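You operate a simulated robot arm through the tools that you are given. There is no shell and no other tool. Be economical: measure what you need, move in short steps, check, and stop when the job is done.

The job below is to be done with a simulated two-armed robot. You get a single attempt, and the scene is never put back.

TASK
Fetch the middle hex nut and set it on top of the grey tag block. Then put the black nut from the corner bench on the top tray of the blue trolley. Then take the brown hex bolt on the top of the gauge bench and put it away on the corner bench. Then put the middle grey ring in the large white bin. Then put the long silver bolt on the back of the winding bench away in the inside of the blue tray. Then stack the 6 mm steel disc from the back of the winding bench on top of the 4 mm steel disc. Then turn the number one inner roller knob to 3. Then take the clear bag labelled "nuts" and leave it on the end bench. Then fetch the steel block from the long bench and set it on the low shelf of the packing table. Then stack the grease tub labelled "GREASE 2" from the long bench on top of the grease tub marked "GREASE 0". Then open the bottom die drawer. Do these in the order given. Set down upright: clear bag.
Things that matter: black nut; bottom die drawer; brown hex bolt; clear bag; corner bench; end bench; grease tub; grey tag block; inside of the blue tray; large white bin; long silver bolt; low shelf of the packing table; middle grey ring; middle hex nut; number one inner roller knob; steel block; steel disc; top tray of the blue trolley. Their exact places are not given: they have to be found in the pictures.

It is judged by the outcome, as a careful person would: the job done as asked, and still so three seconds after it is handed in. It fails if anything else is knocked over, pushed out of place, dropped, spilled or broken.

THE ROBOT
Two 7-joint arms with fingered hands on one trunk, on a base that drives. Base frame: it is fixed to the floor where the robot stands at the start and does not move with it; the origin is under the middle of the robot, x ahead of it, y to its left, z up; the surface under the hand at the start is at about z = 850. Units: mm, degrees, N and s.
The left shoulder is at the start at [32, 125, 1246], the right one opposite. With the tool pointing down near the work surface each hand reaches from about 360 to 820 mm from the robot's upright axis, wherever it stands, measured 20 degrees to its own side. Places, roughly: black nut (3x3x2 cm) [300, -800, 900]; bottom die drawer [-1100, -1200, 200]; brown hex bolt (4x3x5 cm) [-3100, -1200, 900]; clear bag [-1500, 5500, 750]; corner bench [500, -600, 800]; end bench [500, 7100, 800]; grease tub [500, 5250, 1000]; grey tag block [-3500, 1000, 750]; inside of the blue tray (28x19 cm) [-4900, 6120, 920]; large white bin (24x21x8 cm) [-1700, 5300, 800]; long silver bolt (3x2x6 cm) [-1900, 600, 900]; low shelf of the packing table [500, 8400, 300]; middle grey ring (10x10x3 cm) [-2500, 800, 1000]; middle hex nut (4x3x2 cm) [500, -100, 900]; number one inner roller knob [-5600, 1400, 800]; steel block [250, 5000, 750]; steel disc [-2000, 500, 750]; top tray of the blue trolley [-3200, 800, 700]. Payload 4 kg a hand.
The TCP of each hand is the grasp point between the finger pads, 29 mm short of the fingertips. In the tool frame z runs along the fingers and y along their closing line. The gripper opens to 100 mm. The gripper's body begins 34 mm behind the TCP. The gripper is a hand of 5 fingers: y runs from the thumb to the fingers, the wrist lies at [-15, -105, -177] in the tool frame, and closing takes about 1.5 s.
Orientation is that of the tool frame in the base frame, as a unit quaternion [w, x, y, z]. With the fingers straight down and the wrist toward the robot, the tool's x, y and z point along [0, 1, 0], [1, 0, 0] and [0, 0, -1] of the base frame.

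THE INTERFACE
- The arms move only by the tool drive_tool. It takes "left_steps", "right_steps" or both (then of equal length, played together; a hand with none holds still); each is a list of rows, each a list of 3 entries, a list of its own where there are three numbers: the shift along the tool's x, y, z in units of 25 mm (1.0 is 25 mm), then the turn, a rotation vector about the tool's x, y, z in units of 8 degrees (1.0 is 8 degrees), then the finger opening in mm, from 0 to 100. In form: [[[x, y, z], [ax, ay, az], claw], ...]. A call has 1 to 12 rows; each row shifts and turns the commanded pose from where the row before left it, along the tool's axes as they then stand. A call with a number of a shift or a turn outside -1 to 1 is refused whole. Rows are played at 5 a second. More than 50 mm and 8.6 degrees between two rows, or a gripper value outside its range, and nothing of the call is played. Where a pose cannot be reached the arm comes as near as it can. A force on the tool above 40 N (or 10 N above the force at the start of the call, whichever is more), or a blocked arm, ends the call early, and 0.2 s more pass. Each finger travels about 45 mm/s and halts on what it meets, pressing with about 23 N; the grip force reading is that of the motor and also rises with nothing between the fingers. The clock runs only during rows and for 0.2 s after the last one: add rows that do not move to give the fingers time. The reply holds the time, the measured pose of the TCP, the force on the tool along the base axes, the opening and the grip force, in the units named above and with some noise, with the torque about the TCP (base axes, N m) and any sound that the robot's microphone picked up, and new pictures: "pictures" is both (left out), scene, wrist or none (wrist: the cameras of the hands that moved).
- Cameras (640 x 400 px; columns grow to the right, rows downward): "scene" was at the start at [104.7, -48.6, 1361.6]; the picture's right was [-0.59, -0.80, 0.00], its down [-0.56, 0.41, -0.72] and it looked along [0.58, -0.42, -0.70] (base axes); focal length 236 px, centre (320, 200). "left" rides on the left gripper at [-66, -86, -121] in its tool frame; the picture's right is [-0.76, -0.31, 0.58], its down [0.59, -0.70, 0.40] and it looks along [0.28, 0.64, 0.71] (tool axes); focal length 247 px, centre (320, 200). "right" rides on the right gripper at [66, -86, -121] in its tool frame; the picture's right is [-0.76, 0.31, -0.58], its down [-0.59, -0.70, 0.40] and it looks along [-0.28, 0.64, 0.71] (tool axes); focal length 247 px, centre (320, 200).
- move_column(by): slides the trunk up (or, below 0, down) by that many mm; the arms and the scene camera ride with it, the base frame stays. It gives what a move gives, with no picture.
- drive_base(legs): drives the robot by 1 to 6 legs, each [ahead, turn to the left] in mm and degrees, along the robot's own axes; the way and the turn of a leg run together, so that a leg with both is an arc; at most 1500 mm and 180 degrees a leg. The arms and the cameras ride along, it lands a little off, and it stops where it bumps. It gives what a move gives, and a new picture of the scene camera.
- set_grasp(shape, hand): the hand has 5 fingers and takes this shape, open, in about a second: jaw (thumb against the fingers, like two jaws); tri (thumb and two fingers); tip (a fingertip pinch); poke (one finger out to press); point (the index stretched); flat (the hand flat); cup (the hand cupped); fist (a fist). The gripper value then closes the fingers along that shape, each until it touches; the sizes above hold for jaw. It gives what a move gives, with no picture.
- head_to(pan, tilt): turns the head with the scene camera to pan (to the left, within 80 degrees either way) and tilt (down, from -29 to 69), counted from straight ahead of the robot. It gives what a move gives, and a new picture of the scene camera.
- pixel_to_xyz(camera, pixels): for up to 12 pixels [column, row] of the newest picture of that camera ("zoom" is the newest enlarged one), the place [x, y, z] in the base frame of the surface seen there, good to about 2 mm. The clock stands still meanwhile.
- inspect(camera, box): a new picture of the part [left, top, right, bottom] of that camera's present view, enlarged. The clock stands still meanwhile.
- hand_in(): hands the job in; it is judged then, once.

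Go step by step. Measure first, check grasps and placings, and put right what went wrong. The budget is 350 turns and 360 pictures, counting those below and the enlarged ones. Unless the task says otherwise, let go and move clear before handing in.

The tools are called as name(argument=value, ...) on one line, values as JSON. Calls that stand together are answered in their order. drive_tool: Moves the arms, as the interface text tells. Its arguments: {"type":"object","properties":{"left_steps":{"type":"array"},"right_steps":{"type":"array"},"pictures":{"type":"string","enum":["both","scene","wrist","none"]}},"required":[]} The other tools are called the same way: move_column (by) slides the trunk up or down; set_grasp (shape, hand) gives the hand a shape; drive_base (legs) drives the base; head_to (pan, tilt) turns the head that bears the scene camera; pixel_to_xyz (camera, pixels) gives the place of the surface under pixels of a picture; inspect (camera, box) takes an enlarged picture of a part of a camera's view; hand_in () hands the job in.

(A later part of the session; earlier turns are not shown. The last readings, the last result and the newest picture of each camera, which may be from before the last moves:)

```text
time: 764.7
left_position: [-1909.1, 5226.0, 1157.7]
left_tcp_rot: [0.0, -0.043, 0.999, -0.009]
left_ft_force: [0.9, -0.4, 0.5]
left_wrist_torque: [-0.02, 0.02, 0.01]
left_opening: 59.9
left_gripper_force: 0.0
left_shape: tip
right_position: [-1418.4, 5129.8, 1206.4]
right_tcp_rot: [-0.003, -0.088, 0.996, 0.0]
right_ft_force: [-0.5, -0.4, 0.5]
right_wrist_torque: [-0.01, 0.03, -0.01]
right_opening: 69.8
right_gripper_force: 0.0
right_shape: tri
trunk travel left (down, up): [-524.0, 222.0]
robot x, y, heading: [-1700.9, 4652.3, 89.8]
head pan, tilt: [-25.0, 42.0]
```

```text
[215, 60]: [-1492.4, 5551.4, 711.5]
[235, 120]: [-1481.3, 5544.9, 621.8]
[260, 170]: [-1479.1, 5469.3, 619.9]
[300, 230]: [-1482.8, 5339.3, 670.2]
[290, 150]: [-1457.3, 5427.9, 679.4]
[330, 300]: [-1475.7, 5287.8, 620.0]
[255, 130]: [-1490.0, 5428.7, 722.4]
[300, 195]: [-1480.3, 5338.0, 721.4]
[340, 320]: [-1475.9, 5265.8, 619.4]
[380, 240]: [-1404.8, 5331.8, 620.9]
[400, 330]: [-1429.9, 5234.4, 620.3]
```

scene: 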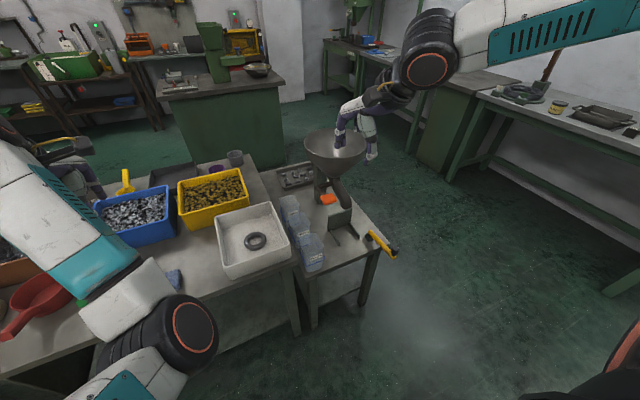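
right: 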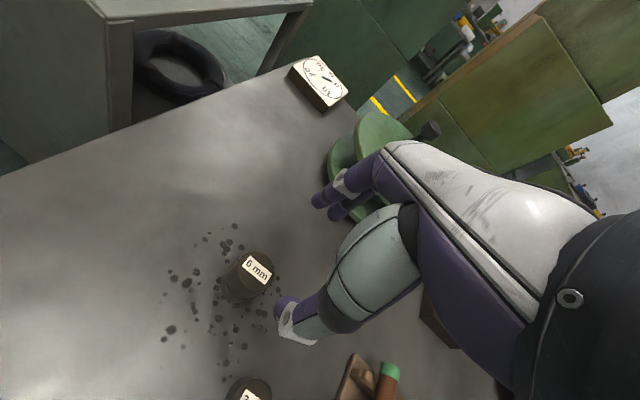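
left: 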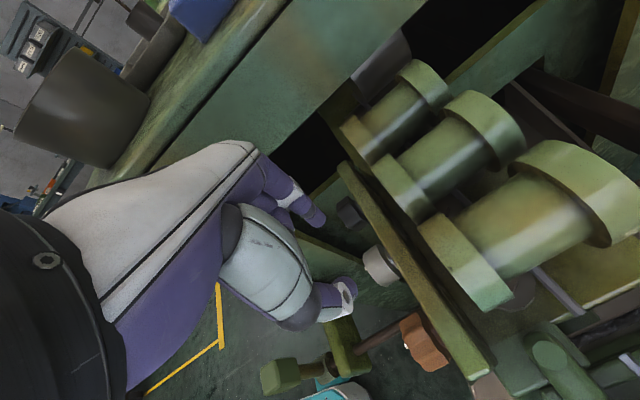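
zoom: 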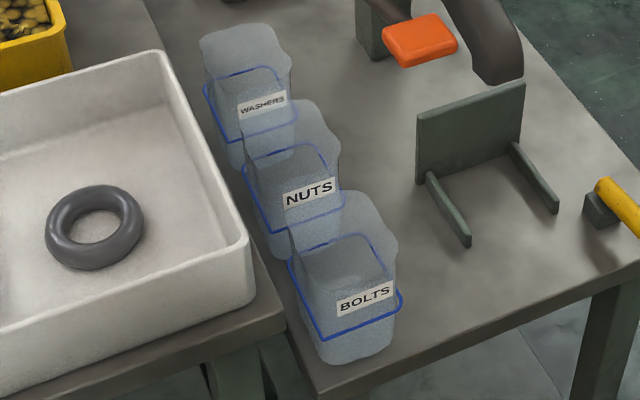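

The middle bag is "NUTS" (centre about (-1462,5390), top 722, table 620). I measure the surrounding hopper chute and bracket, and the bag's sides.

pixel_to_xyz(camera="zoom", pixels=[[500, 75], [475, 20], [470, 120], [520, 90], [418, 120], [425, 175], [410, 40], [340, 140], [340, 190], [245, 185], [245, 120], [170, 60]])

pixel_to_xyz(camera="scene", pixels=[[335, 160], [310, 140], [360, 150], [330, 185], [340, 215], [385, 245], [375, 235], [275, 275], [297, 262]])

```text
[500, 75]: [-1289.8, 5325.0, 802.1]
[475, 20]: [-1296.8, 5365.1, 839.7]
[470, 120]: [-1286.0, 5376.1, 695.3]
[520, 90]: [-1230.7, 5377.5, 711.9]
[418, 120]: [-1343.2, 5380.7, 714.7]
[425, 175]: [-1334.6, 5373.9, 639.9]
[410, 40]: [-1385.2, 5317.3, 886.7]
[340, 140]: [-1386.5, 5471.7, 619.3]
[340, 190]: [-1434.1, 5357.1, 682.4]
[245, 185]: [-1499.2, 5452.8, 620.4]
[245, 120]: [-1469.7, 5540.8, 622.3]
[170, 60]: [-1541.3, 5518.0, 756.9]
```

```text
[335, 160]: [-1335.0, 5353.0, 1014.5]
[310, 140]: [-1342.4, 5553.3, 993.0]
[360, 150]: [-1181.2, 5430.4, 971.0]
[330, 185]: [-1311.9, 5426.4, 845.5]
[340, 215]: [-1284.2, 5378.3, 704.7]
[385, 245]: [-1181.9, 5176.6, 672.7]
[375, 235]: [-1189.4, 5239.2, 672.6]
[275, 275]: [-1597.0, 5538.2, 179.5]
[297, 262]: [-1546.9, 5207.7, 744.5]
```

The hopper blocks the east side; the right hand with its wrist to the west (over the bin) will do. I position the base, lower the trunk and turn the right hand by -100°.

drive_base(legs=[[0, -21.3], [175, 0], [0, 21.3]])

move_column(by=-80)

drive_tool(right_steps=[[[0, -0.5, 0], [0, 0, 1], 90], [[0, -0.5, 0], [0, 0, 1], 90], [[0, -0.5, 0], [0, 0, 1], 90], [[0, -0.5, 0], [0, 0, 1], 90], [[0, 0, 0], [0, 0, 1], 90], [[0, 0, 0], [0, 0, 1], 90], [[0, 0, 0], [0, 0, 1], 90], [[0, 0, 0], [0, 0, 1], 90], [[0, 0, 0], [0, 0, 1], 90], [[0, 0, 0], [0, 0, 1], 90], [[0, 0, 0], [0, 0, 1], 90], [[0, 0, 0], [0, 0, 1], 90]], pictures="both")

```text
time: 768.5
left_position: [-1834.8, 5392.7, 1159.1]
left_tcp_rot: [0.001, -0.036, 0.999, -0.008]
left_ft_force: [-0.3, -0.6, 0.5]
left_wrist_torque: [-0.08, 0.03, -0.03]
left_opening: 59.8
left_gripper_force: 0.1
left_shape: tip
right_position: [-1347.5, 5288.8, 1205.9]
right_tcp_rot: [-0.002, -0.082, 0.997, 0.0]
right_ft_force: [-0.3, -0.1, -0.7]
right_wrist_torque: [-0.01, -0.02, 0.02]
right_opening: 70.0
right_gripper_force: 0.0
right_shape: tri
trunk travel left (down, up): [-524.0, 222.0]
robot x, y, heading: [-1636.9, 4815.9, 89.5]
head pan, tilt: [-25.0, 42.0]
```

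scene: 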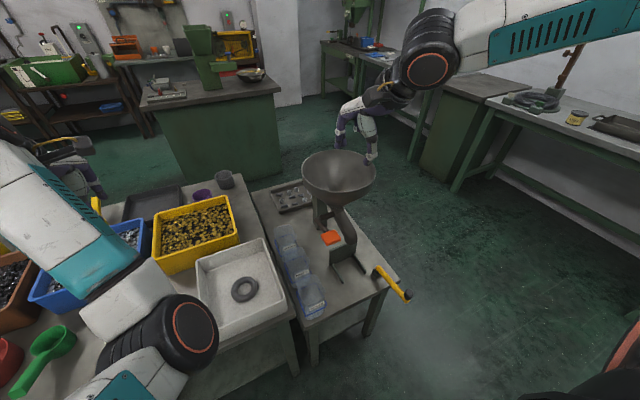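

```text
time: 769.6
left_position: [-1835.4, 5393.6, 1078.8]
left_tcp_rot: [0.002, -0.035, 0.999, -0.007]
left_ft_force: [-0.6, 0.1, -0.5]
left_wrist_torque: [-0.01, 0.0, 0.0]
left_opening: 59.7
left_gripper_force: 0.1
left_shape: tip
right_position: [-1347.2, 5288.7, 1125.8]
right_tcp_rot: [-0.001, -0.082, 0.997, 0.0]
right_ft_force: [0.6, -0.3, 0.4]
right_wrist_torque: [-0.03, -0.02, -0.02]
right_opening: 69.8
right_gripper_force: 0.2
right_shape: tri
trunk travel left (down, up): [-444.0, 302.0]
robot x, y, heading: [-1637.0, 4818.1, 89.2]
head pan, tilt: [-25.0, 42.0]
```

```text
time: 772.2
left_position: [-1834.0, 5395.0, 1077.7]
left_tcp_rot: [0.001, -0.035, 0.999, -0.009]
left_ft_force: [-0.6, 0.1, -0.9]
left_wrist_torque: [0.0, 0.0, 0.01]
left_opening: 59.8
left_gripper_force: 0.2
left_shape: tip
right_position: [-1349.3, 5240.5, 1126.1]
right_tcp_rot: [0.0, 0.687, 0.727, -0.001]
right_ft_force: [-0.1, -0.5, -0.2]
right_wrist_torque: [0.0, -0.04, 0.0]
right_opening: 89.7
right_gripper_force: 0.0
right_shape: tri
trunk travel left (down, up): [-444.0, 302.0]
robot x, y, heading: [-1640.7, 4815.9, 89.2]
head pan, tilt: [-25.0, 42.0]
```

scene: 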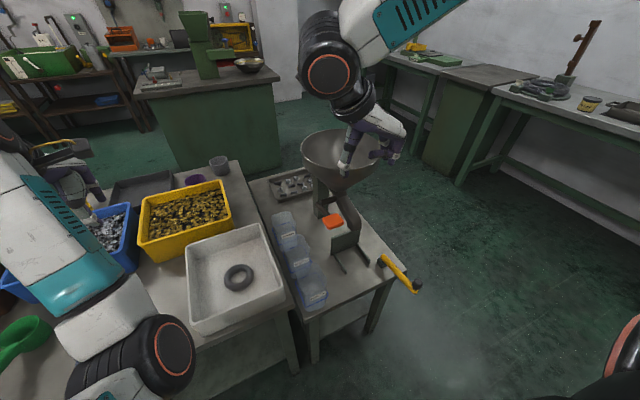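
right: 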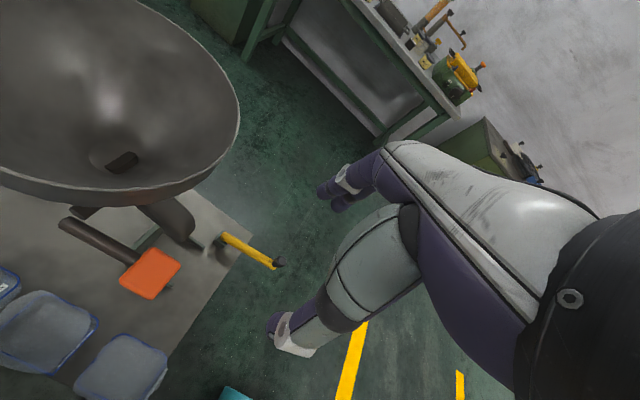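

The closing line is now along x. I move over the nuts bag at this height and look.

drive_tool(right_steps=[[[0.89, -0.6, 0], [0, 0, 0], 90], [[0.89, -0.6, 0], [0, 0, 0], 90], [[0.89, -0.6, 0], [0, 0, 0], 90], [[0.89, -0.6, 0], [0, 0, 0], 90], [[0.89, -0.6, 0], [0, 0, 0], 90], [[0.89, -0.6, 0], [0, 0, 0], 90], [[0.89, -0.6, 0], [0, 0, 0], 90], [[0, 0, 1], [0, 0, 0], 90], [[0, 0, 1], [0, 0, 0], 90], [[0, 0, 1], [0, 0, 0], 90], [[0, 0, 1], [0, 0, 0], 90], [[0, 0, 0], [0, 0, 0], 90]], pictures="wrist")

inspect(camera="right", box=[140, 150, 396, 310])

```text
time: 774.9
left_position: [-1835.7, 5392.8, 1077.3]
left_tcp_rot: [0.001, -0.036, 0.999, -0.008]
left_ft_force: [-0.3, 0.4, -0.1]
left_wrist_torque: [-0.01, -0.01, 0.01]
left_opening: 59.9
left_gripper_force: 0.2
left_shape: tip
right_position: [-1397.2, 5334.5, 1040.7]
right_tcp_rot: [-0.002, 0.686, 0.728, -0.001]
right_ft_force: [-1.0, 1.3, 0.3]
right_wrist_torque: [0.01, 0.03, -0.03]
right_opening: 89.6
right_gripper_force: 0.0
right_shape: tri
right hand out of reach, approached as far as the arm can: row 5, 6, 7, 8, 9, 10, 11
trunk travel left (down, up): [-444.0, 302.0]
robot x, y, heading: [-1635.6, 4814.5, 89.3]
head pan, tilt: [-25.0, 42.0]
```

right: 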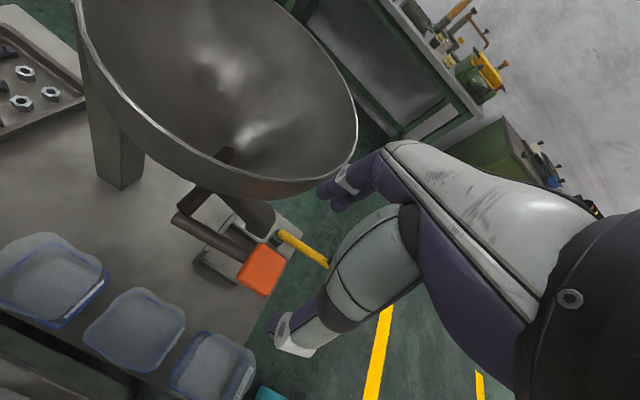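

```text
2.50 times, centred on (268, 230) of right
```

zoom: 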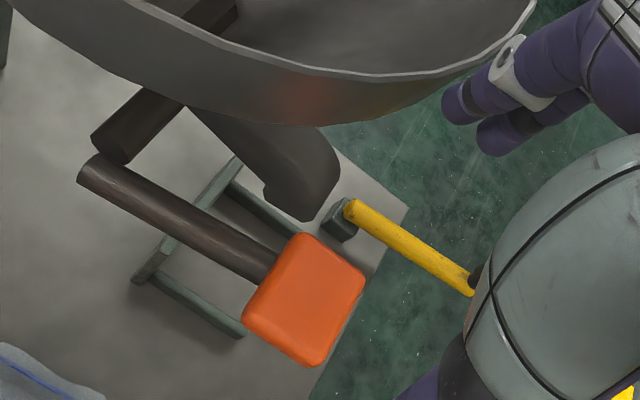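

Slightly too far inward again. I raise the hand and turn the base 5° left.

drive_tool(right_steps=[[[0, 0, -1], [0, 0, 0], 90], [[0, 0, -1], [0, 0, 0], 90], [[0, 0, -1], [0, 0, 0], 90], [[0, 0, 0], [0, 0, 0], 90]], pictures="none")

drive_base(legs=[[0, 5]])

```text
time: 775.9
left_position: [-1835.2, 5392.4, 1077.9]
left_tcp_rot: [0.001, -0.037, 0.999, -0.009]
left_ft_force: [-0.3, 0.4, 0.0]
left_wrist_torque: [-0.03, -0.01, -0.04]
left_opening: 59.8
left_gripper_force: 0.0
left_shape: tip
right_position: [-1395.4, 5335.3, 1116.4]
right_tcp_rot: [-0.002, 0.687, 0.727, -0.001]
right_ft_force: [-0.2, 0.4, 1.2]
right_wrist_torque: [-0.01, -0.02, -0.01]
right_opening: 89.7
right_gripper_force: 0.1
right_shape: tri
trunk travel left (down, up): [-444.0, 302.0]
robot x, y, heading: [-1636.8, 4819.9, 89.5]
head pan, tilt: [-25.0, 42.0]
```

```text
time: 776.8
left_position: [-1885.9, 5373.9, 1078.2]
left_tcp_rot: [0.002, -0.08, 0.997, -0.009]
left_ft_force: [0.3, 0.4, 0.0]
left_wrist_torque: [-0.01, -0.02, 0.0]
left_opening: 59.9
left_gripper_force: 0.0
left_shape: tip
right_position: [-1444.7, 5354.9, 1117.2]
right_tcp_rot: [-0.001, 0.652, 0.758, -0.001]
right_ft_force: [-0.4, -1.0, 0.0]
right_wrist_torque: [0.0, 0.0, -0.02]
right_opening: 89.8
right_gripper_force: 0.0
right_shape: tri
trunk travel left (down, up): [-444.0, 302.0]
robot x, y, heading: [-1640.9, 4814.2, 94.6]
head pan, tilt: [-25.0, 42.0]
```

scene: 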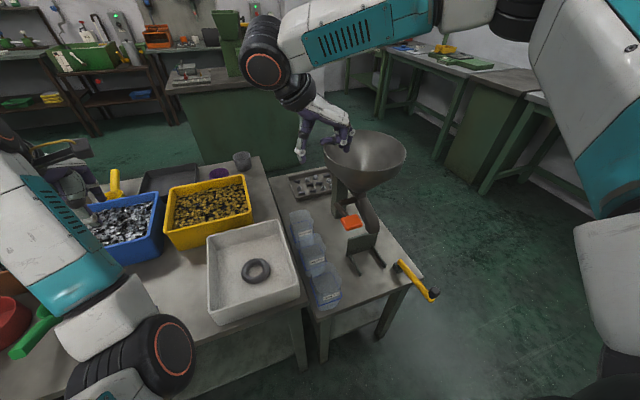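

drive_tool(right_steps=[[[0.75, -0.24, 0], [0, 0, 0.5], 90], [[0.75, -0.23, 0], [0, 0, 0.3], 90], [[0, 0, 1], [0, 0, 0], 90], [[0, 0, 1], [0, 0, 0], 90], [[0, 0, 1], [0, 0, 0], 90], [[0, 0, 1], [0, 0, 0], 90], [[0, 0, 1], [0, 0, 0], 90], [[0, 0, 0], [0, 0, 0], 90]], pictures="wrist")

inspect(camera="right", box=[160, 170, 384, 310])

```text
time: 778.5
left_position: [-1886.5, 5373.9, 1078.3]
left_tcp_rot: [0.003, -0.08, 0.997, -0.008]
left_ft_force: [0.7, 0.0, 0.2]
left_wrist_torque: [0.01, 0.01, 0.01]
left_opening: 59.9
left_gripper_force: 0.1
left_shape: tip
right_position: [-1414.1, 5353.8, 1011.1]
right_tcp_rot: [-0.002, 0.694, 0.72, -0.001]
right_ft_force: [-0.2, 0.5, 0.0]
right_wrist_torque: [0.0, -0.03, 0.04]
right_opening: 89.5
right_gripper_force: 0.2
right_shape: tri
right hand out of reach, approached as far as the arm can: row 2, 3, 4, 5, 6, 7
trunk travel left (down, up): [-444.0, 302.0]
robot x, y, heading: [-1638.7, 4820.0, 94.7]
head pan, tilt: [-25.0, 42.0]
```

right: 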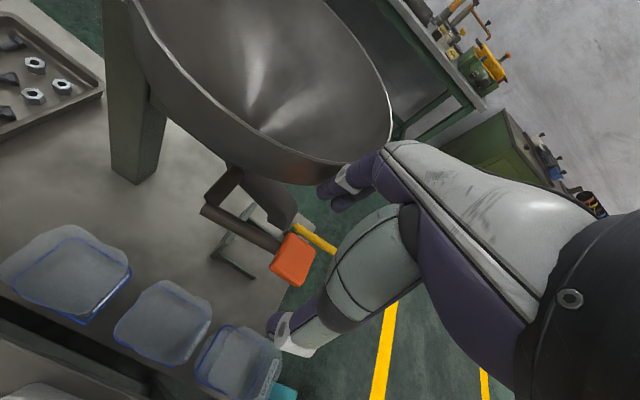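

```text
2.86 times, centred on (272, 240) of right
```

zoom: 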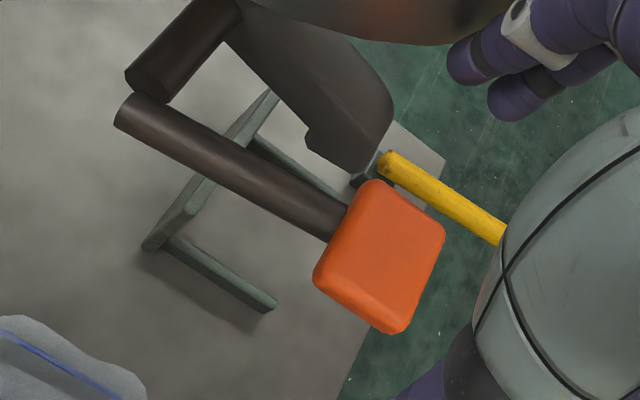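

The arm seems to be in an unfavourable branch. I reproduce what worked on the left: yaw neutral first, go to (470 ahead, 200 right), then rotate.

drive_tool(right_steps=[[[0, 0, -1], [0, 0, 0], 90], [[0, 0, -1], [0, 0, 0], 90], [[0, 0, -1], [0, 0, 0], 90], [[0, 0, -1], [0, 0, -1], 90], [[0, 0, -1], [0, 0, -1], 90], [[0, 0, -1], [0, 0, -1], 90], [[0, 0, 0], [0, 0, -1], 90], [[0, 0, 0], [0, 0, -1], 90], [[0, 0, 0], [0, 0, -1], 90], [[0, 0, 0], [0, 0, -1], 90], [[0, 0, 0], [0, 0, -1], 90], [[0, 0, 0], [0, 0, -1], 90]], pictures="none")

drive_tool(right_steps=[[[0, 0, 0], [0, 0, -1], 90], [[0, 0, 0], [0, 0, -1], 90], [[0.8, -0.4, 0], [0, 0, -1], 90], [[0.8, -0.4, 0], [0, 0, 0], 90], [[0.8, -0.4, 0], [0, 0, 0], 90], [[0, 0, 0], [0, 0, 0], 90]], pictures="none")

```text
time: 781.1
left_position: [-1885.6, 5372.8, 1078.6]
left_tcp_rot: [0.002, -0.081, 0.997, -0.008]
left_ft_force: [-0.1, -0.4, -0.7]
left_wrist_torque: [0.01, -0.01, 0.0]
left_opening: 60.0
left_gripper_force: 0.2
left_shape: tip
right_position: [-1416.0, 5356.0, 1160.1]
right_tcp_rot: [-0.002, 0.137, 0.991, 0.0]
right_ft_force: [-0.6, 0.3, -0.3]
right_wrist_torque: [-0.03, 0.01, 0.0]
right_opening: 89.5
right_gripper_force: 0.0
right_shape: tri
trunk travel left (down, up): [-444.0, 302.0]
robot x, y, heading: [-1641.1, 4818.5, 94.5]
head pan, tilt: [-25.0, 42.0]
```

```text
time: 782.5
left_position: [-1885.2, 5373.8, 1078.6]
left_tcp_rot: [0.001, -0.081, 0.997, -0.009]
left_ft_force: [0.2, -0.4, 0.2]
left_wrist_torque: [-0.01, -0.01, 0.02]
left_opening: 59.7
left_gripper_force: 0.0
left_shape: tip
right_position: [-1471.9, 5318.3, 1159.6]
right_tcp_rot: [-0.002, -0.071, 0.997, 0.0]
right_ft_force: [0.4, -0.5, -0.3]
right_wrist_torque: [-0.01, 0.03, 0.05]
right_opening: 89.7
right_gripper_force: 0.0
right_shape: tri
trunk travel left (down, up): [-444.0, 302.0]
robot x, y, heading: [-1637.5, 4816.0, 94.6]
head pan, tilt: [-25.0, 42.0]
```

drive_tool(right_steps=[[[0, 0, 0], [0, 0, 1], 90], [[0, 0, 0], [0, 0, 1], 90], [[0, 0, 0], [0, 0, 1], 90], [[0, 0, 0], [0, 0, 1], 90], [[0, 0, 0], [0, 0, 1], 90], [[0, 0, 0], [0, 0, 1], 90], [[0, 0, 0], [0, 0, 1], 90], [[0, 0, 0], [0, 0, 1], 90], [[0, 0, 0], [0, 0, 1], 90], [[0, 0, 0], [0, 0, 1], 90], [[0, 0, 0], [0, 0, 1], 90], [[0, 0, 0], [0, 0, 0.5], 90]], pictures="scene")

```text
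time: 785.1
left_position: [-1884.6, 5373.1, 1078.5]
left_tcp_rot: [0.002, -0.081, 0.997, -0.008]
left_ft_force: [0.5, 0.6, -0.1]
left_wrist_torque: [-0.02, -0.01, 0.0]
left_opening: 60.0
left_gripper_force: 0.0
left_shape: tip
right_position: [-1471.4, 5320.1, 1160.3]
right_tcp_rot: [-0.002, 0.669, 0.743, -0.001]
right_ft_force: [-0.7, -0.2, 0.1]
right_wrist_torque: [0.01, 0.0, 0.02]
right_opening: 89.8
right_gripper_force: 0.1
right_shape: tri
trunk travel left (down, up): [-444.0, 302.0]
robot x, y, heading: [-1638.1, 4817.3, 94.6]
head pan, tilt: [-25.0, 42.0]
```

scene: 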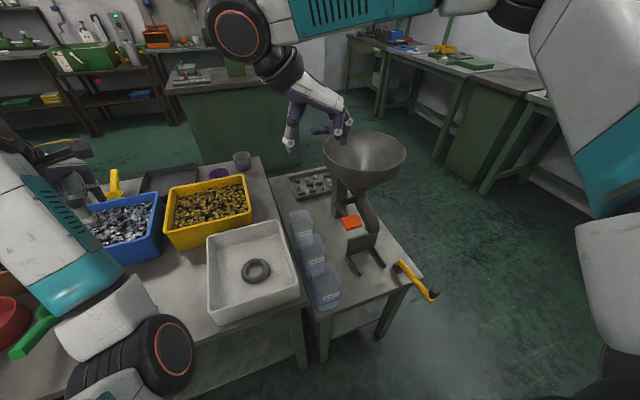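

That worked. Now forward over the bag and down in steps.

drive_tool(right_steps=[[[0.92, 0.22, 0], [0, 0, 0], 90], [[0.92, 0.22, 0], [0, 0, 0], 90], [[0.91, 0.23, 0], [0, 0, 0], 90], [[0, 0, 1], [0, 0, 0], 90], [[0, 0, 1], [0, 0, 0], 90], [[0, 0, 1], [0, 0, 0], 90], [[0, 0, 1], [0, 0, 0], 90], [[0, 0, 1], [0, 0, 0], 90], [[0, 0, 1], [0, 0, 0], 90], [[0, 0, 0], [0, 0, 0], 90]], pictures="wrist")

```text
time: 787.4
left_position: [-1886.0, 5373.2, 1077.7]
left_tcp_rot: [0.001, -0.08, 0.997, -0.009]
left_ft_force: [-0.7, 0.4, 1.3]
left_wrist_torque: [0.03, 0.02, 0.0]
left_opening: 59.9
left_gripper_force: 0.0
left_shape: tip
right_position: [-1424.9, 5361.9, 1020.9]
right_tcp_rot: [-0.002, 0.668, 0.744, -0.001]
right_ft_force: [-1.1, -0.5, 0.4]
right_wrist_torque: [-0.02, 0.03, -0.02]
right_opening: 89.5
right_gripper_force: 0.0
right_shape: tri
right hand out of reach, approached as far as the arm can: row 3, 5, 6, 7, 8, 9
trunk travel left (down, up): [-444.0, 302.0]
robot x, y, heading: [-1636.3, 4818.8, 94.3]
head pan, tilt: [-25.0, 42.0]
```

right: 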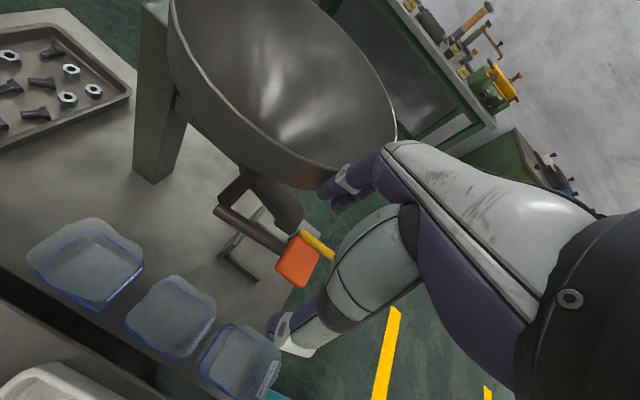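

I lift, and shift the base west/north so the bag is further to the right (≈480 ahead, 330 right).

drive_tool(right_steps=[[[0, 0, -1], [0, 0, 0], 90], [[0, 0, -1], [0, 0, 0], 90], [[0, 0, -1], [0, 0, 0], 90], [[0, 0, -1], [0, 0, 0], 90], [[0, 0, -1], [0, 0, 0], 90]], pictures="none")

drive_base(legs=[[0, 54.6], [179, 0], [0, -59]])

```text
time: 788.5
left_position: [-1886.3, 5372.4, 1077.6]
left_tcp_rot: [0.001, -0.08, 0.997, -0.008]
left_ft_force: [-0.1, -0.4, -1.0]
left_wrist_torque: [0.0, 0.0, 0.02]
left_opening: 60.2
left_gripper_force: 0.1
left_shape: tip
right_position: [-1423.5, 5361.5, 1149.8]
right_tcp_rot: [-0.002, 0.669, 0.743, -0.001]
right_ft_force: [-0.3, -0.5, 0.0]
right_wrist_torque: [-0.02, -0.02, 0.01]
right_opening: 89.6
right_gripper_force: 0.2
right_shape: tri
trunk travel left (down, up): [-444.0, 302.0]
robot x, y, heading: [-1634.9, 4815.9, 94.5]
head pan, tilt: [-25.0, 42.0]
```

```text
time: 795.3
left_position: [-2010.2, 5475.7, 1077.6]
left_tcp_rot: [0.002, -0.052, 0.999, -0.009]
left_ft_force: [0.4, -1.1, -0.8]
left_wrist_torque: [-0.01, 0.01, 0.0]
left_opening: 59.9
left_gripper_force: 0.0
left_shape: tip
right_position: [-1549.1, 5436.3, 1148.9]
right_tcp_rot: [-0.002, 0.689, 0.724, -0.001]
right_ft_force: [0.4, -1.0, -0.3]
right_wrist_torque: [0.01, 0.0, 0.01]
right_opening: 89.6
right_gripper_force: 0.0
right_shape: tri
trunk travel left (down, up): [-444.0, 302.0]
robot x, y, heading: [-1791.9, 4904.0, 91.2]
head pan, tilt: [-25.0, 42.0]
```

scene: 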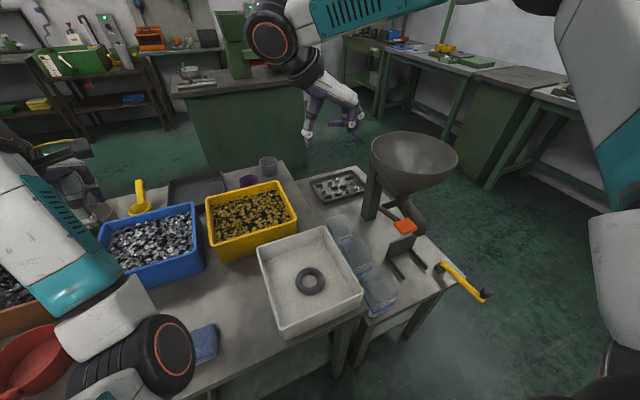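

drive_tool(right_steps=[[[-0.5, 0.85, 0], [0, 0, 0], 90], [[-0.5, 0.85, 0], [0, 0, 0], 90], [[-0.5, 0.85, 0], [0, 0, 0], 90], [[-0.5, 0.85, 0], [0, 0, 0], 90], [[0, 0, 1], [0, 0, 0], 90], [[0, 0, 1], [0, 0, 0], 90], [[0, 0, 1], [0, 0, 0], 90], [[0, 0, 1], [0, 0, 0], 90], [[0, 0, 1], [0, 0, 0], 90], [[0, 0, 1], [0, 0, 0], 90], [[0, 0, 1], [0, 0, 0], 90], [[0, 0, 1], [0, 0, 0], 90]], pictures="wrist")

```text
time: 797.9
left_position: [-2009.7, 5475.3, 1077.2]
left_tcp_rot: [0.0, -0.052, 0.999, -0.009]
left_ft_force: [-0.5, -0.3, -0.8]
left_wrist_torque: [-0.02, -0.01, 0.02]
left_opening: 60.0
left_gripper_force: 0.0
left_shape: tip
right_position: [-1465.2, 5394.0, 947.7]
right_tcp_rot: [-0.002, 0.689, 0.725, -0.001]
right_ft_force: [0.6, 0.2, -0.1]
right_wrist_torque: [0.02, 0.01, -0.04]
right_opening: 90.1
right_gripper_force: 0.0
right_shape: tri
trunk travel left (down, up): [-444.0, 302.0]
robot x, y, heading: [-1797.3, 4904.2, 91.6]
head pan, tilt: [-25.0, 42.0]
```

right: 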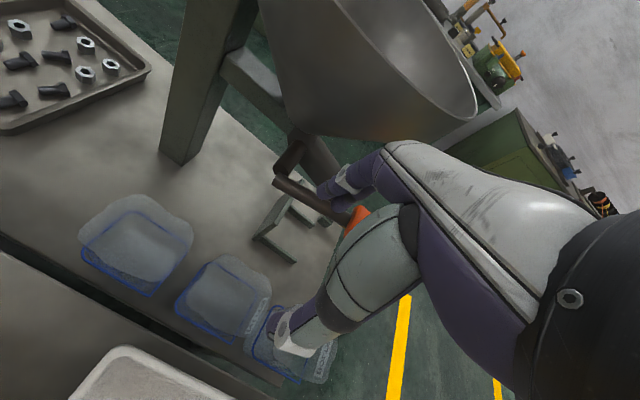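

In reach. The nuts bag lies right below (projected (221,292)). I check the hopper's handle against the finger path.

pixel_to_xyz(camera="right", pixels=[[355, 220], [310, 200], [280, 182], [285, 150], [325, 165], [335, 195], [215, 262], [250, 265], [270, 285], [185, 300], [240, 335], [225, 290]])

inspect(camera="right", box=[160, 130, 384, 350])

```text
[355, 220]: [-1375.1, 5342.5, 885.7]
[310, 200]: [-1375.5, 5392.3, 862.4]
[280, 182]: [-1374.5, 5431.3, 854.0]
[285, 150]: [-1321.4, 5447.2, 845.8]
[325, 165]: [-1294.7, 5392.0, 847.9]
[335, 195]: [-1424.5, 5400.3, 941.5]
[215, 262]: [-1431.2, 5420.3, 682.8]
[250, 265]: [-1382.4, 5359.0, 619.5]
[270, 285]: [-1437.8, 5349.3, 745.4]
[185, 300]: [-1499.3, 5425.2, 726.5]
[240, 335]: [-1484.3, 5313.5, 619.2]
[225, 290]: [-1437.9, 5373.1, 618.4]
```

```text
1.82 times, centred on (272, 240) of right
```

zoom: 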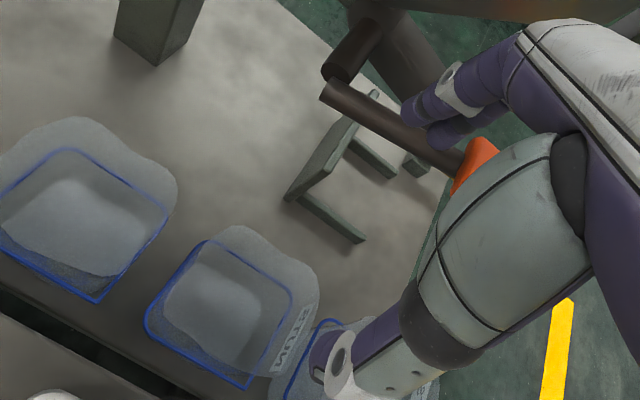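

Clearance is fine with a somewhat smaller opening (82). I descend around the bag.

drive_tool(right_steps=[[[-0.3, -0.06, 0], [0, 0, 0], 82], [[0, 0, 1], [0, 0, 0], 82], [[0, 0, 1], [0, 0, 0], 82], [[0, 0, 1], [0, 0, 0], 82], [[0, 0, 1], [0, 0, 0], 82], [[0, 0, 1], [0, 0, 0], 82], [[0, 0, 1], [0, 0, 0], 82], [[0, 0, 0], [0, 0, 0], 82]], pictures="wrist")

inspect(camera="right", box=[160, 160, 416, 360])

```text
time: 799.7
left_position: [-2010.5, 5474.9, 1076.7]
left_tcp_rot: [0.001, -0.053, 0.999, -0.009]
left_ft_force: [0.1, -0.3, -0.2]
left_wrist_torque: [-0.01, 0.04, -0.02]
left_opening: 60.2
left_gripper_force: 0.1
left_shape: tip
right_position: [-1432.9, 5356.6, 870.9]
right_tcp_rot: [-0.003, 0.688, 0.725, -0.001]
right_ft_force: [-4.6, 3.4, 0.6]
right_wrist_torque: [-0.01, 0.04, 0.14]
right_opening: 80.2
right_gripper_force: 0.1
right_shape: tri
right hand out of reach, approached as far as the arm can: row 4, 5, 6, 7
trunk travel left (down, up): [-444.0, 302.0]
robot x, y, heading: [-1794.3, 4908.0, 91.2]
head pan, tilt: [-25.0, 42.0]
```

right: 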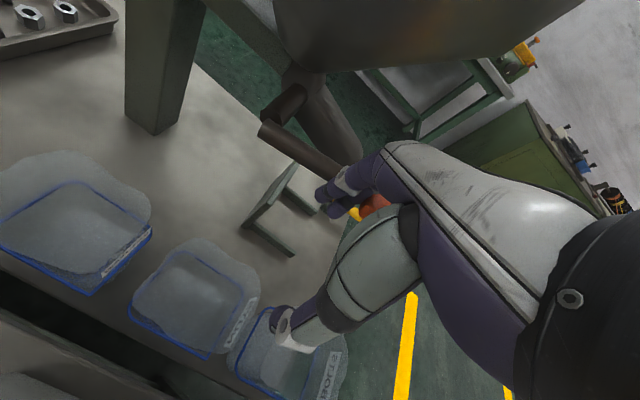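

```text
2.00 times, centred on (288, 260) of right
```

zoom: 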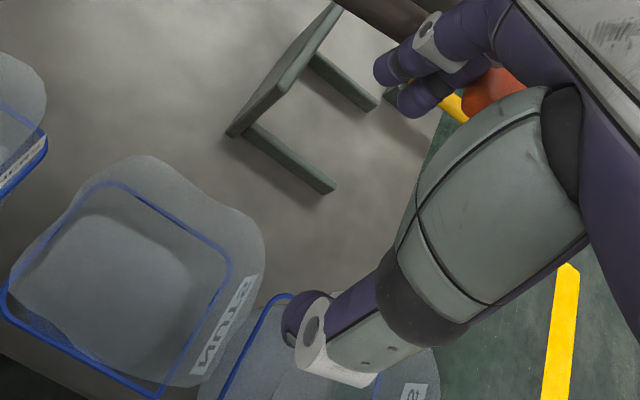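

Out of reach lower down, and a light touch near the handle. I rise at once, then lower the trunk instead so the arm stays in its good range.

drive_tool(right_steps=[[[0, -0.3, -1], [0, 0, 0], 82], [[0, 0, -1], [0, 0, 0], 82], [[0, 0, -1], [0, 0, 0], 82], [[0, 0, -1], [0, 0, 0], 82], [[0, 0, -1], [0, 0, 0], 82], [[0, 0, -1], [0, 0, 0], 82], [[0, 0, -1], [0, 0, 0], 82], [[0, 0, 0], [0, 0, 0], 82]], pictures="none")

inspect(camera="scene", box=[320, 120, 512, 320])

```text
time: 801.5
left_position: [-2010.9, 5476.5, 1077.8]
left_tcp_rot: [0.001, -0.052, 0.999, -0.009]
left_ft_force: [0.4, -0.3, 0.2]
left_wrist_torque: [0.01, 0.01, 0.02]
left_opening: 59.8
left_gripper_force: 0.1
left_shape: tip
right_position: [-1440.1, 5354.0, 1043.6]
right_tcp_rot: [-0.001, 0.689, 0.725, -0.001]
right_ft_force: [0.2, -0.2, -0.2]
right_wrist_torque: [0.04, 0.0, -0.01]
right_opening: 82.3
right_gripper_force: 0.1
right_shape: tri
trunk travel left (down, up): [-444.0, 302.0]
robot x, y, heading: [-1794.8, 4906.1, 91.5]
head pan, tilt: [-25.0, 42.0]
```

```text
2.00 times, centred on (416, 220) of scene
```

zoom: 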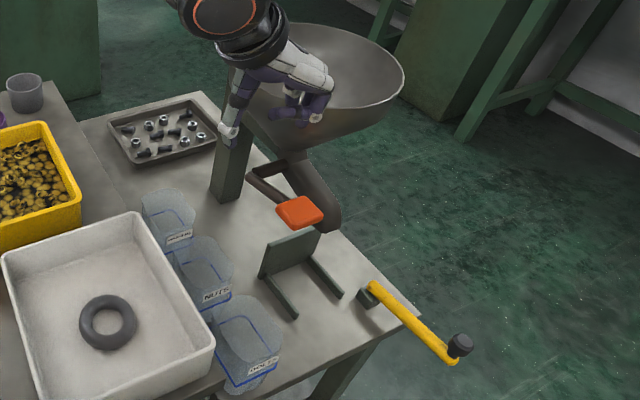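

I raise the left hand, centre the right over the bag, then lower the trunk by 180.

drive_tool(left_steps=[[[0, 0, -1], [0, 0, 0], 60], [[0, 0, -1], [0, 0, 0], 60], [[0, 0, -1], [0, 0, 0], 60], [[0, 0, -1], [0, 0, 0], 60], [[0, 0, -1], [0, 0, 0], 60], [[0, -1, -1], [0, 0, 0], 60], [[0, -1, -1], [0, 0, 0], 60], [[0, -1, 0], [0, 0, 0], 60]], right_steps=[[[0.68, -0.49, 0], [0, 0, 0], 82], [[0.69, -0.49, 0], [0, 0, 0], 82], [[0, 0, 0], [0, 0, 0], 82], [[0, 0, 0], [0, 0, 0], 82], [[0, 0, 0], [0, 0, 0], 82], [[0, 0, 0], [0, 0, 0], 82], [[0, 0, 0], [0, 0, 0], 82], [[0, 0, 0], [0, 0, 0], 82]], pictures="none")

move_column(by=-150)

```text
time: 803.3
left_position: [-2035.2, 5474.3, 1235.7]
left_tcp_rot: [0.0, -0.053, 0.999, -0.007]
left_ft_force: [0.2, -0.5, -0.4]
left_wrist_torque: [-0.02, -0.04, 0.02]
left_opening: 60.0
left_gripper_force: 0.1
left_shape: tip
left hand out of reach, approached as far as the arm can: row 6, 7, 8
right_position: [-1464.9, 5385.8, 1045.2]
right_tcp_rot: [-0.001, 0.689, 0.724, -0.001]
right_ft_force: [-0.1, 0.3, -0.6]
right_wrist_torque: [-0.01, 0.0, 0.02]
right_opening: 82.5
right_gripper_force: 0.0
right_shape: tri
trunk travel left (down, up): [-444.0, 302.0]
robot x, y, heading: [-1789.3, 4905.1, 91.3]
head pan, tilt: [-25.0, 42.0]
```

```text
time: 805.0
left_position: [-2036.1, 5498.0, 1040.5]
left_tcp_rot: [-0.001, -0.053, 0.998, -0.047]
left_ft_force: [0.9, -0.3, 0.0]
left_wrist_torque: [-0.01, 0.02, -0.02]
left_opening: 59.7
left_gripper_force: 0.2
left_shape: tip
right_position: [-1466.4, 5386.1, 894.9]
right_tcp_rot: [-0.002, 0.689, 0.725, 0.0]
right_ft_force: [0.6, 0.1, 0.3]
right_wrist_torque: [0.0, -0.01, 0.01]
right_opening: 82.5
right_gripper_force: 0.0
right_shape: tri
trunk travel left (down, up): [-294.0, 452.0]
robot x, y, heading: [-1792.1, 4904.4, 91.2]
head pan, tilt: [-25.0, 42.0]
```

move_column(by=-60)

drive_tool(right_steps=[[[0, 0, 0.7], [0, 0, 0], 82], [[0, 0, 0.7], [0, 0, 0], 82], [[0, 0, 0.7], [0, 0, 0], 82], [[0, 0, 0], [0, 0, 0], 82]], pictures="wrist")

inspect(camera="right", box=[190, 160, 414, 300])

```text
time: 806.0
left_position: [-2036.2, 5508.6, 951.9]
left_tcp_rot: [-0.002, -0.053, 0.996, -0.07]
left_ft_force: [-0.6, 0.0, 0.0]
left_wrist_torque: [0.0, 0.03, 0.03]
left_opening: 60.0
left_gripper_force: 0.2
left_shape: tip
right_position: [-1466.5, 5385.7, 834.5]
right_tcp_rot: [-0.002, 0.689, 0.725, 0.0]
right_ft_force: [-0.2, -0.2, 0.1]
right_wrist_torque: [0.03, -0.01, 0.02]
right_opening: 82.2
right_gripper_force: 0.1
right_shape: tri
trunk travel left (down, up): [-234.0, 512.0]
robot x, y, heading: [-1793.2, 4904.1, 91.2]
head pan, tilt: [-25.0, 42.0]
```

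```text
time: 807.0
left_position: [-2037.6, 5510.4, 951.7]
left_tcp_rot: [-0.002, -0.054, 0.996, -0.071]
left_ft_force: [-0.4, -1.2, -0.3]
left_wrist_torque: [0.03, 0.01, -0.02]
left_opening: 59.8
left_gripper_force: 0.0
left_shape: tip
right_position: [-1466.6, 5387.2, 782.1]
right_tcp_rot: [-0.002, 0.689, 0.725, -0.001]
right_ft_force: [0.4, 0.3, -1.1]
right_wrist_torque: [0.03, 0.0, -0.01]
right_opening: 82.3
right_gripper_force: 0.0
right_shape: tri
trunk travel left (down, up): [-234.0, 512.0]
robot x, y, heading: [-1793.3, 4904.9, 91.4]
head pan, tilt: [-25.0, 42.0]
```

right: 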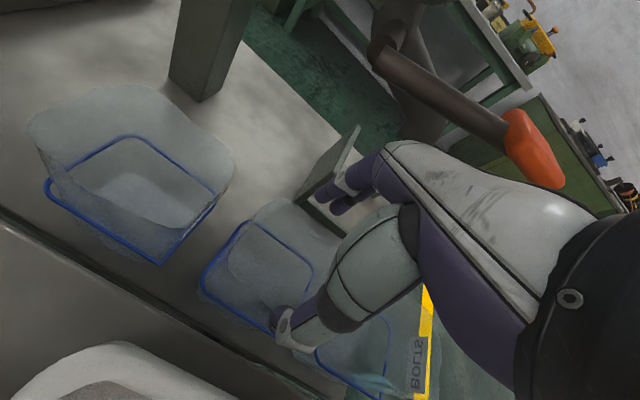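

```text
2.86 times, centred on (302, 230) of right
```

zoom: 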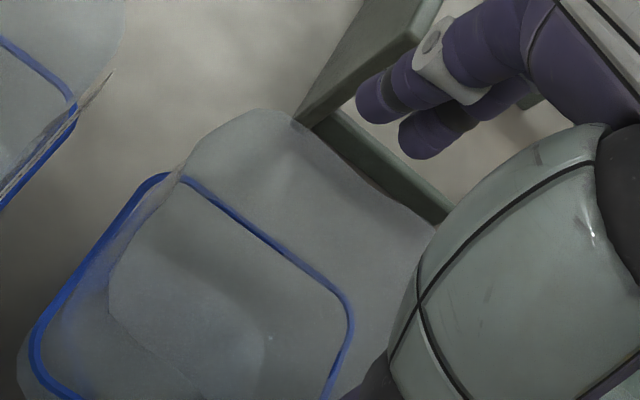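

drive_tool(right_steps=[[[0, 0, 0.6], [0, 0, 0], 82], [[0, 0, 0.6], [0, 0, 0], 82], [[0, 0, 0.5], [0, 0, 0], 82], [[0, 0, 0], [0, 0, 0], 82]], pictures="wrist")

inspect(camera="right", box=[190, 160, 414, 300])

```text
time: 808.0
left_position: [-2037.7, 5509.8, 951.5]
left_tcp_rot: [-0.002, -0.053, 0.996, -0.071]
left_ft_force: [0.7, 0.0, -0.6]
left_wrist_torque: [0.01, -0.02, 0.01]
left_opening: 59.5
left_gripper_force: 0.1
left_shape: tip
right_position: [-1467.1, 5387.3, 739.7]
right_tcp_rot: [-0.001, 0.689, 0.725, -0.001]
right_ft_force: [-0.4, -0.2, 0.2]
right_wrist_torque: [-0.03, 0.0, -0.02]
right_opening: 82.3
right_gripper_force: 0.1
right_shape: tri
trunk travel left (down, up): [-234.0, 512.0]
robot x, y, heading: [-1796.9, 4908.2, 91.3]
head pan, tilt: [-25.0, 42.0]
```

right: 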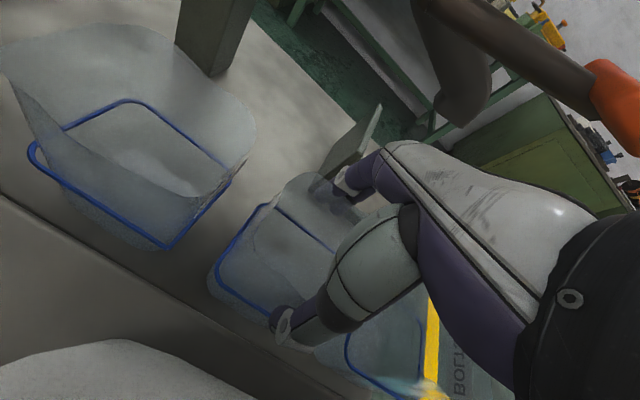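

```text
2.86 times, centred on (302, 230) of right
```

zoom: 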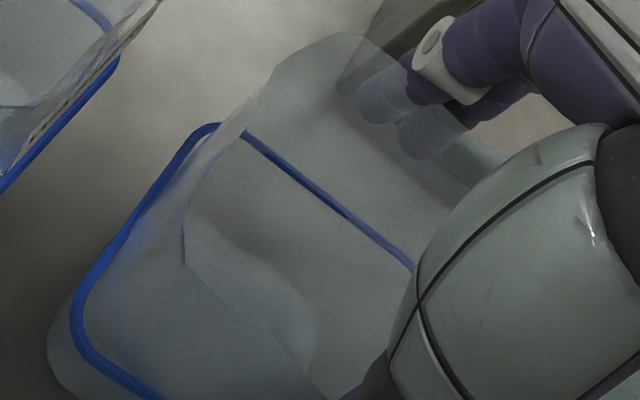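

Fingers and thumb are outside the bag's sides. I go 18 mm lower and close.

drive_tool(right_steps=[[[0, 0, 0.4], [0, 0, 0], 82], [[0, 0, 0.35], [0, 0, 0], 82], [[0, 0, 0], [0, 0, 0], 60], [[0, 0, 0], [0, 0, 0], 45], [[0, 0, 0], [0, 0, 0], 30], [[0, 0, 0], [0, 0, 0], 30], [[0, 0, 0], [0, 0, 0], 30], [[0, 0, 0], [0, 0, 0], 30]], pictures="wrist")

```text
time: 809.9
left_position: [-2037.5, 5509.1, 950.2]
left_tcp_rot: [-0.003, -0.053, 0.996, -0.071]
left_ft_force: [0.2, -0.9, 0.7]
left_wrist_torque: [0.0, 0.02, -0.02]
left_opening: 60.0
left_gripper_force: 0.1
left_shape: tip
right_position: [-1467.6, 5386.4, 720.1]
right_tcp_rot: [-0.002, 0.689, 0.725, -0.001]
right_ft_force: [-0.3, -0.6, 1.9]
right_wrist_torque: [0.02, 0.15, 0.01]
right_opening: 67.8
right_gripper_force: 23.1
right_shape: tri
trunk travel left (down, up): [-234.0, 512.0]
robot x, y, heading: [-1791.1, 4907.0, 91.1]
head pan, tilt: [-25.0, 42.0]
```

right: 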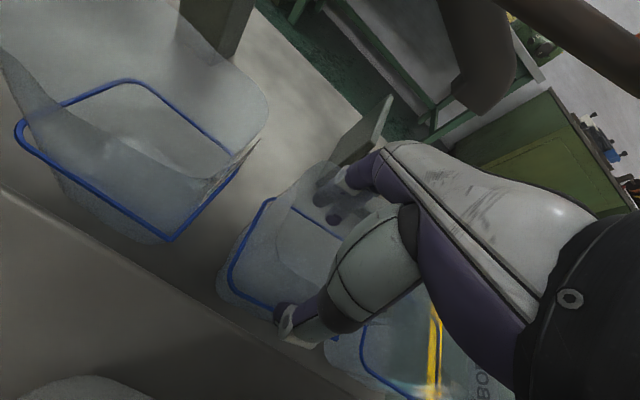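

Gripped at 67.8 mm, 23 N. I lift with the trunk.

move_column(by=40)

inspect(camera="right", box=[160, 140, 416, 340])

inspect(camera="scene", box=[300, 120, 492, 300])

```text
time: 810.7
left_position: [-2037.0, 5510.3, 990.5]
left_tcp_rot: [-0.001, -0.054, 0.996, -0.071]
left_ft_force: [-0.7, 0.1, -0.5]
left_wrist_torque: [0.0, -0.02, 0.0]
left_opening: 60.0
left_gripper_force: 0.1
left_shape: tip
right_position: [-1467.0, 5386.7, 760.5]
right_tcp_rot: [-0.001, 0.689, 0.725, -0.002]
right_ft_force: [-0.4, 0.4, -0.8]
right_wrist_torque: [0.03, -0.02, -0.03]
right_opening: 67.6
right_gripper_force: 23.4
right_shape: tri
trunk travel left (down, up): [-274.0, 472.0]
robot x, y, heading: [-1794.7, 4910.1, 91.1]
head pan, tilt: [-25.0, 42.0]
```

```text
2.00 times, centred on (288, 240) of right
```

zoom: 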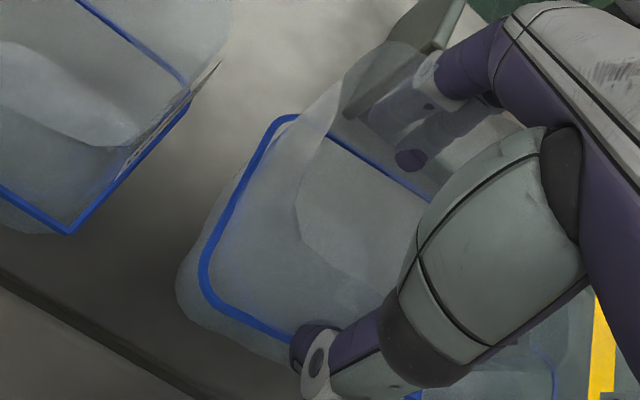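

```text
2.22 times, centred on (396, 210) of scene
```

zoom: 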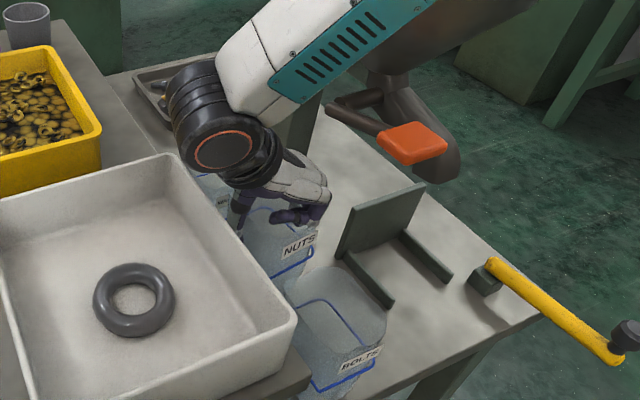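

The nuts bag is lifted cleanly. I raise the trunk further and back out.

move_column(by=190)

drive_base(legs=[[-600, 0]])

inspect(camera="right", box=[160, 140, 416, 340])

```text
time: 812.8
left_position: [-2035.8, 5510.5, 1181.2]
left_tcp_rot: [-0.002, -0.054, 0.996, -0.072]
left_ft_force: [-0.1, 1.2, 0.5]
left_wrist_torque: [0.01, -0.02, 0.02]
left_opening: 59.8
left_gripper_force: 0.0
left_shape: tip
right_position: [-1467.1, 5386.5, 950.4]
right_tcp_rot: [-0.001, 0.688, 0.725, -0.001]
right_ft_force: [-0.8, 0.5, 0.4]
right_wrist_torque: [-0.02, 0.01, 0.01]
right_opening: 67.8
right_gripper_force: 23.0
right_shape: tri
trunk travel left (down, up): [-464.0, 282.0]
robot x, y, heading: [-1792.1, 4904.9, 91.2]
head pan, tilt: [-25.0, 42.0]
```

```text
time: 816.1
left_position: [-2020.7, 4932.7, 1181.6]
left_tcp_rot: [-0.002, -0.048, 0.996, -0.071]
left_ft_force: [0.6, -0.9, 0.2]
left_wrist_torque: [0.01, 0.0, -0.01]
left_opening: 59.9
left_gripper_force: 0.0
left_shape: tip
right_position: [-1452.2, 4803.3, 950.6]
right_tcp_rot: [-0.001, 0.693, 0.721, -0.001]
right_ft_force: [0.0, -0.1, -0.1]
right_wrist_torque: [0.04, 0.01, -0.03]
right_opening: 67.4
right_gripper_force: 22.8
right_shape: tri
trunk travel left (down, up): [-464.0, 282.0]
robot x, y, heading: [-1787.6, 4325.3, 90.3]
head pan, tilt: [-25.0, 42.0]
```

scene: 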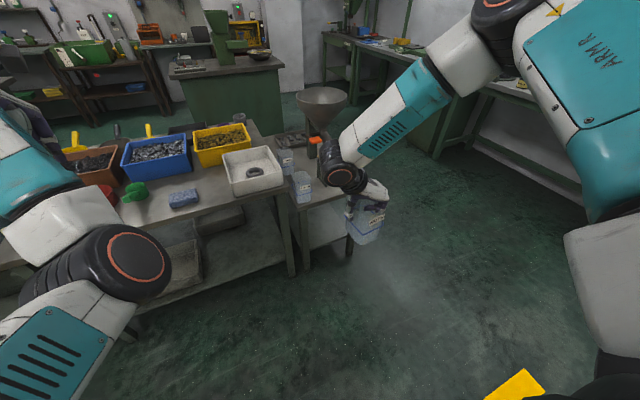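

```text
2.00 times, centred on (288, 240) of right
```

zoom: 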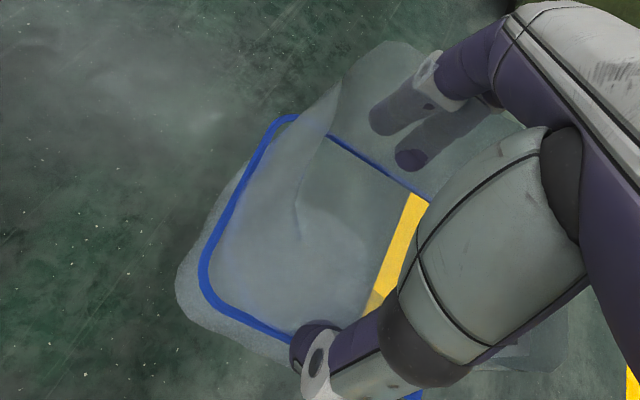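

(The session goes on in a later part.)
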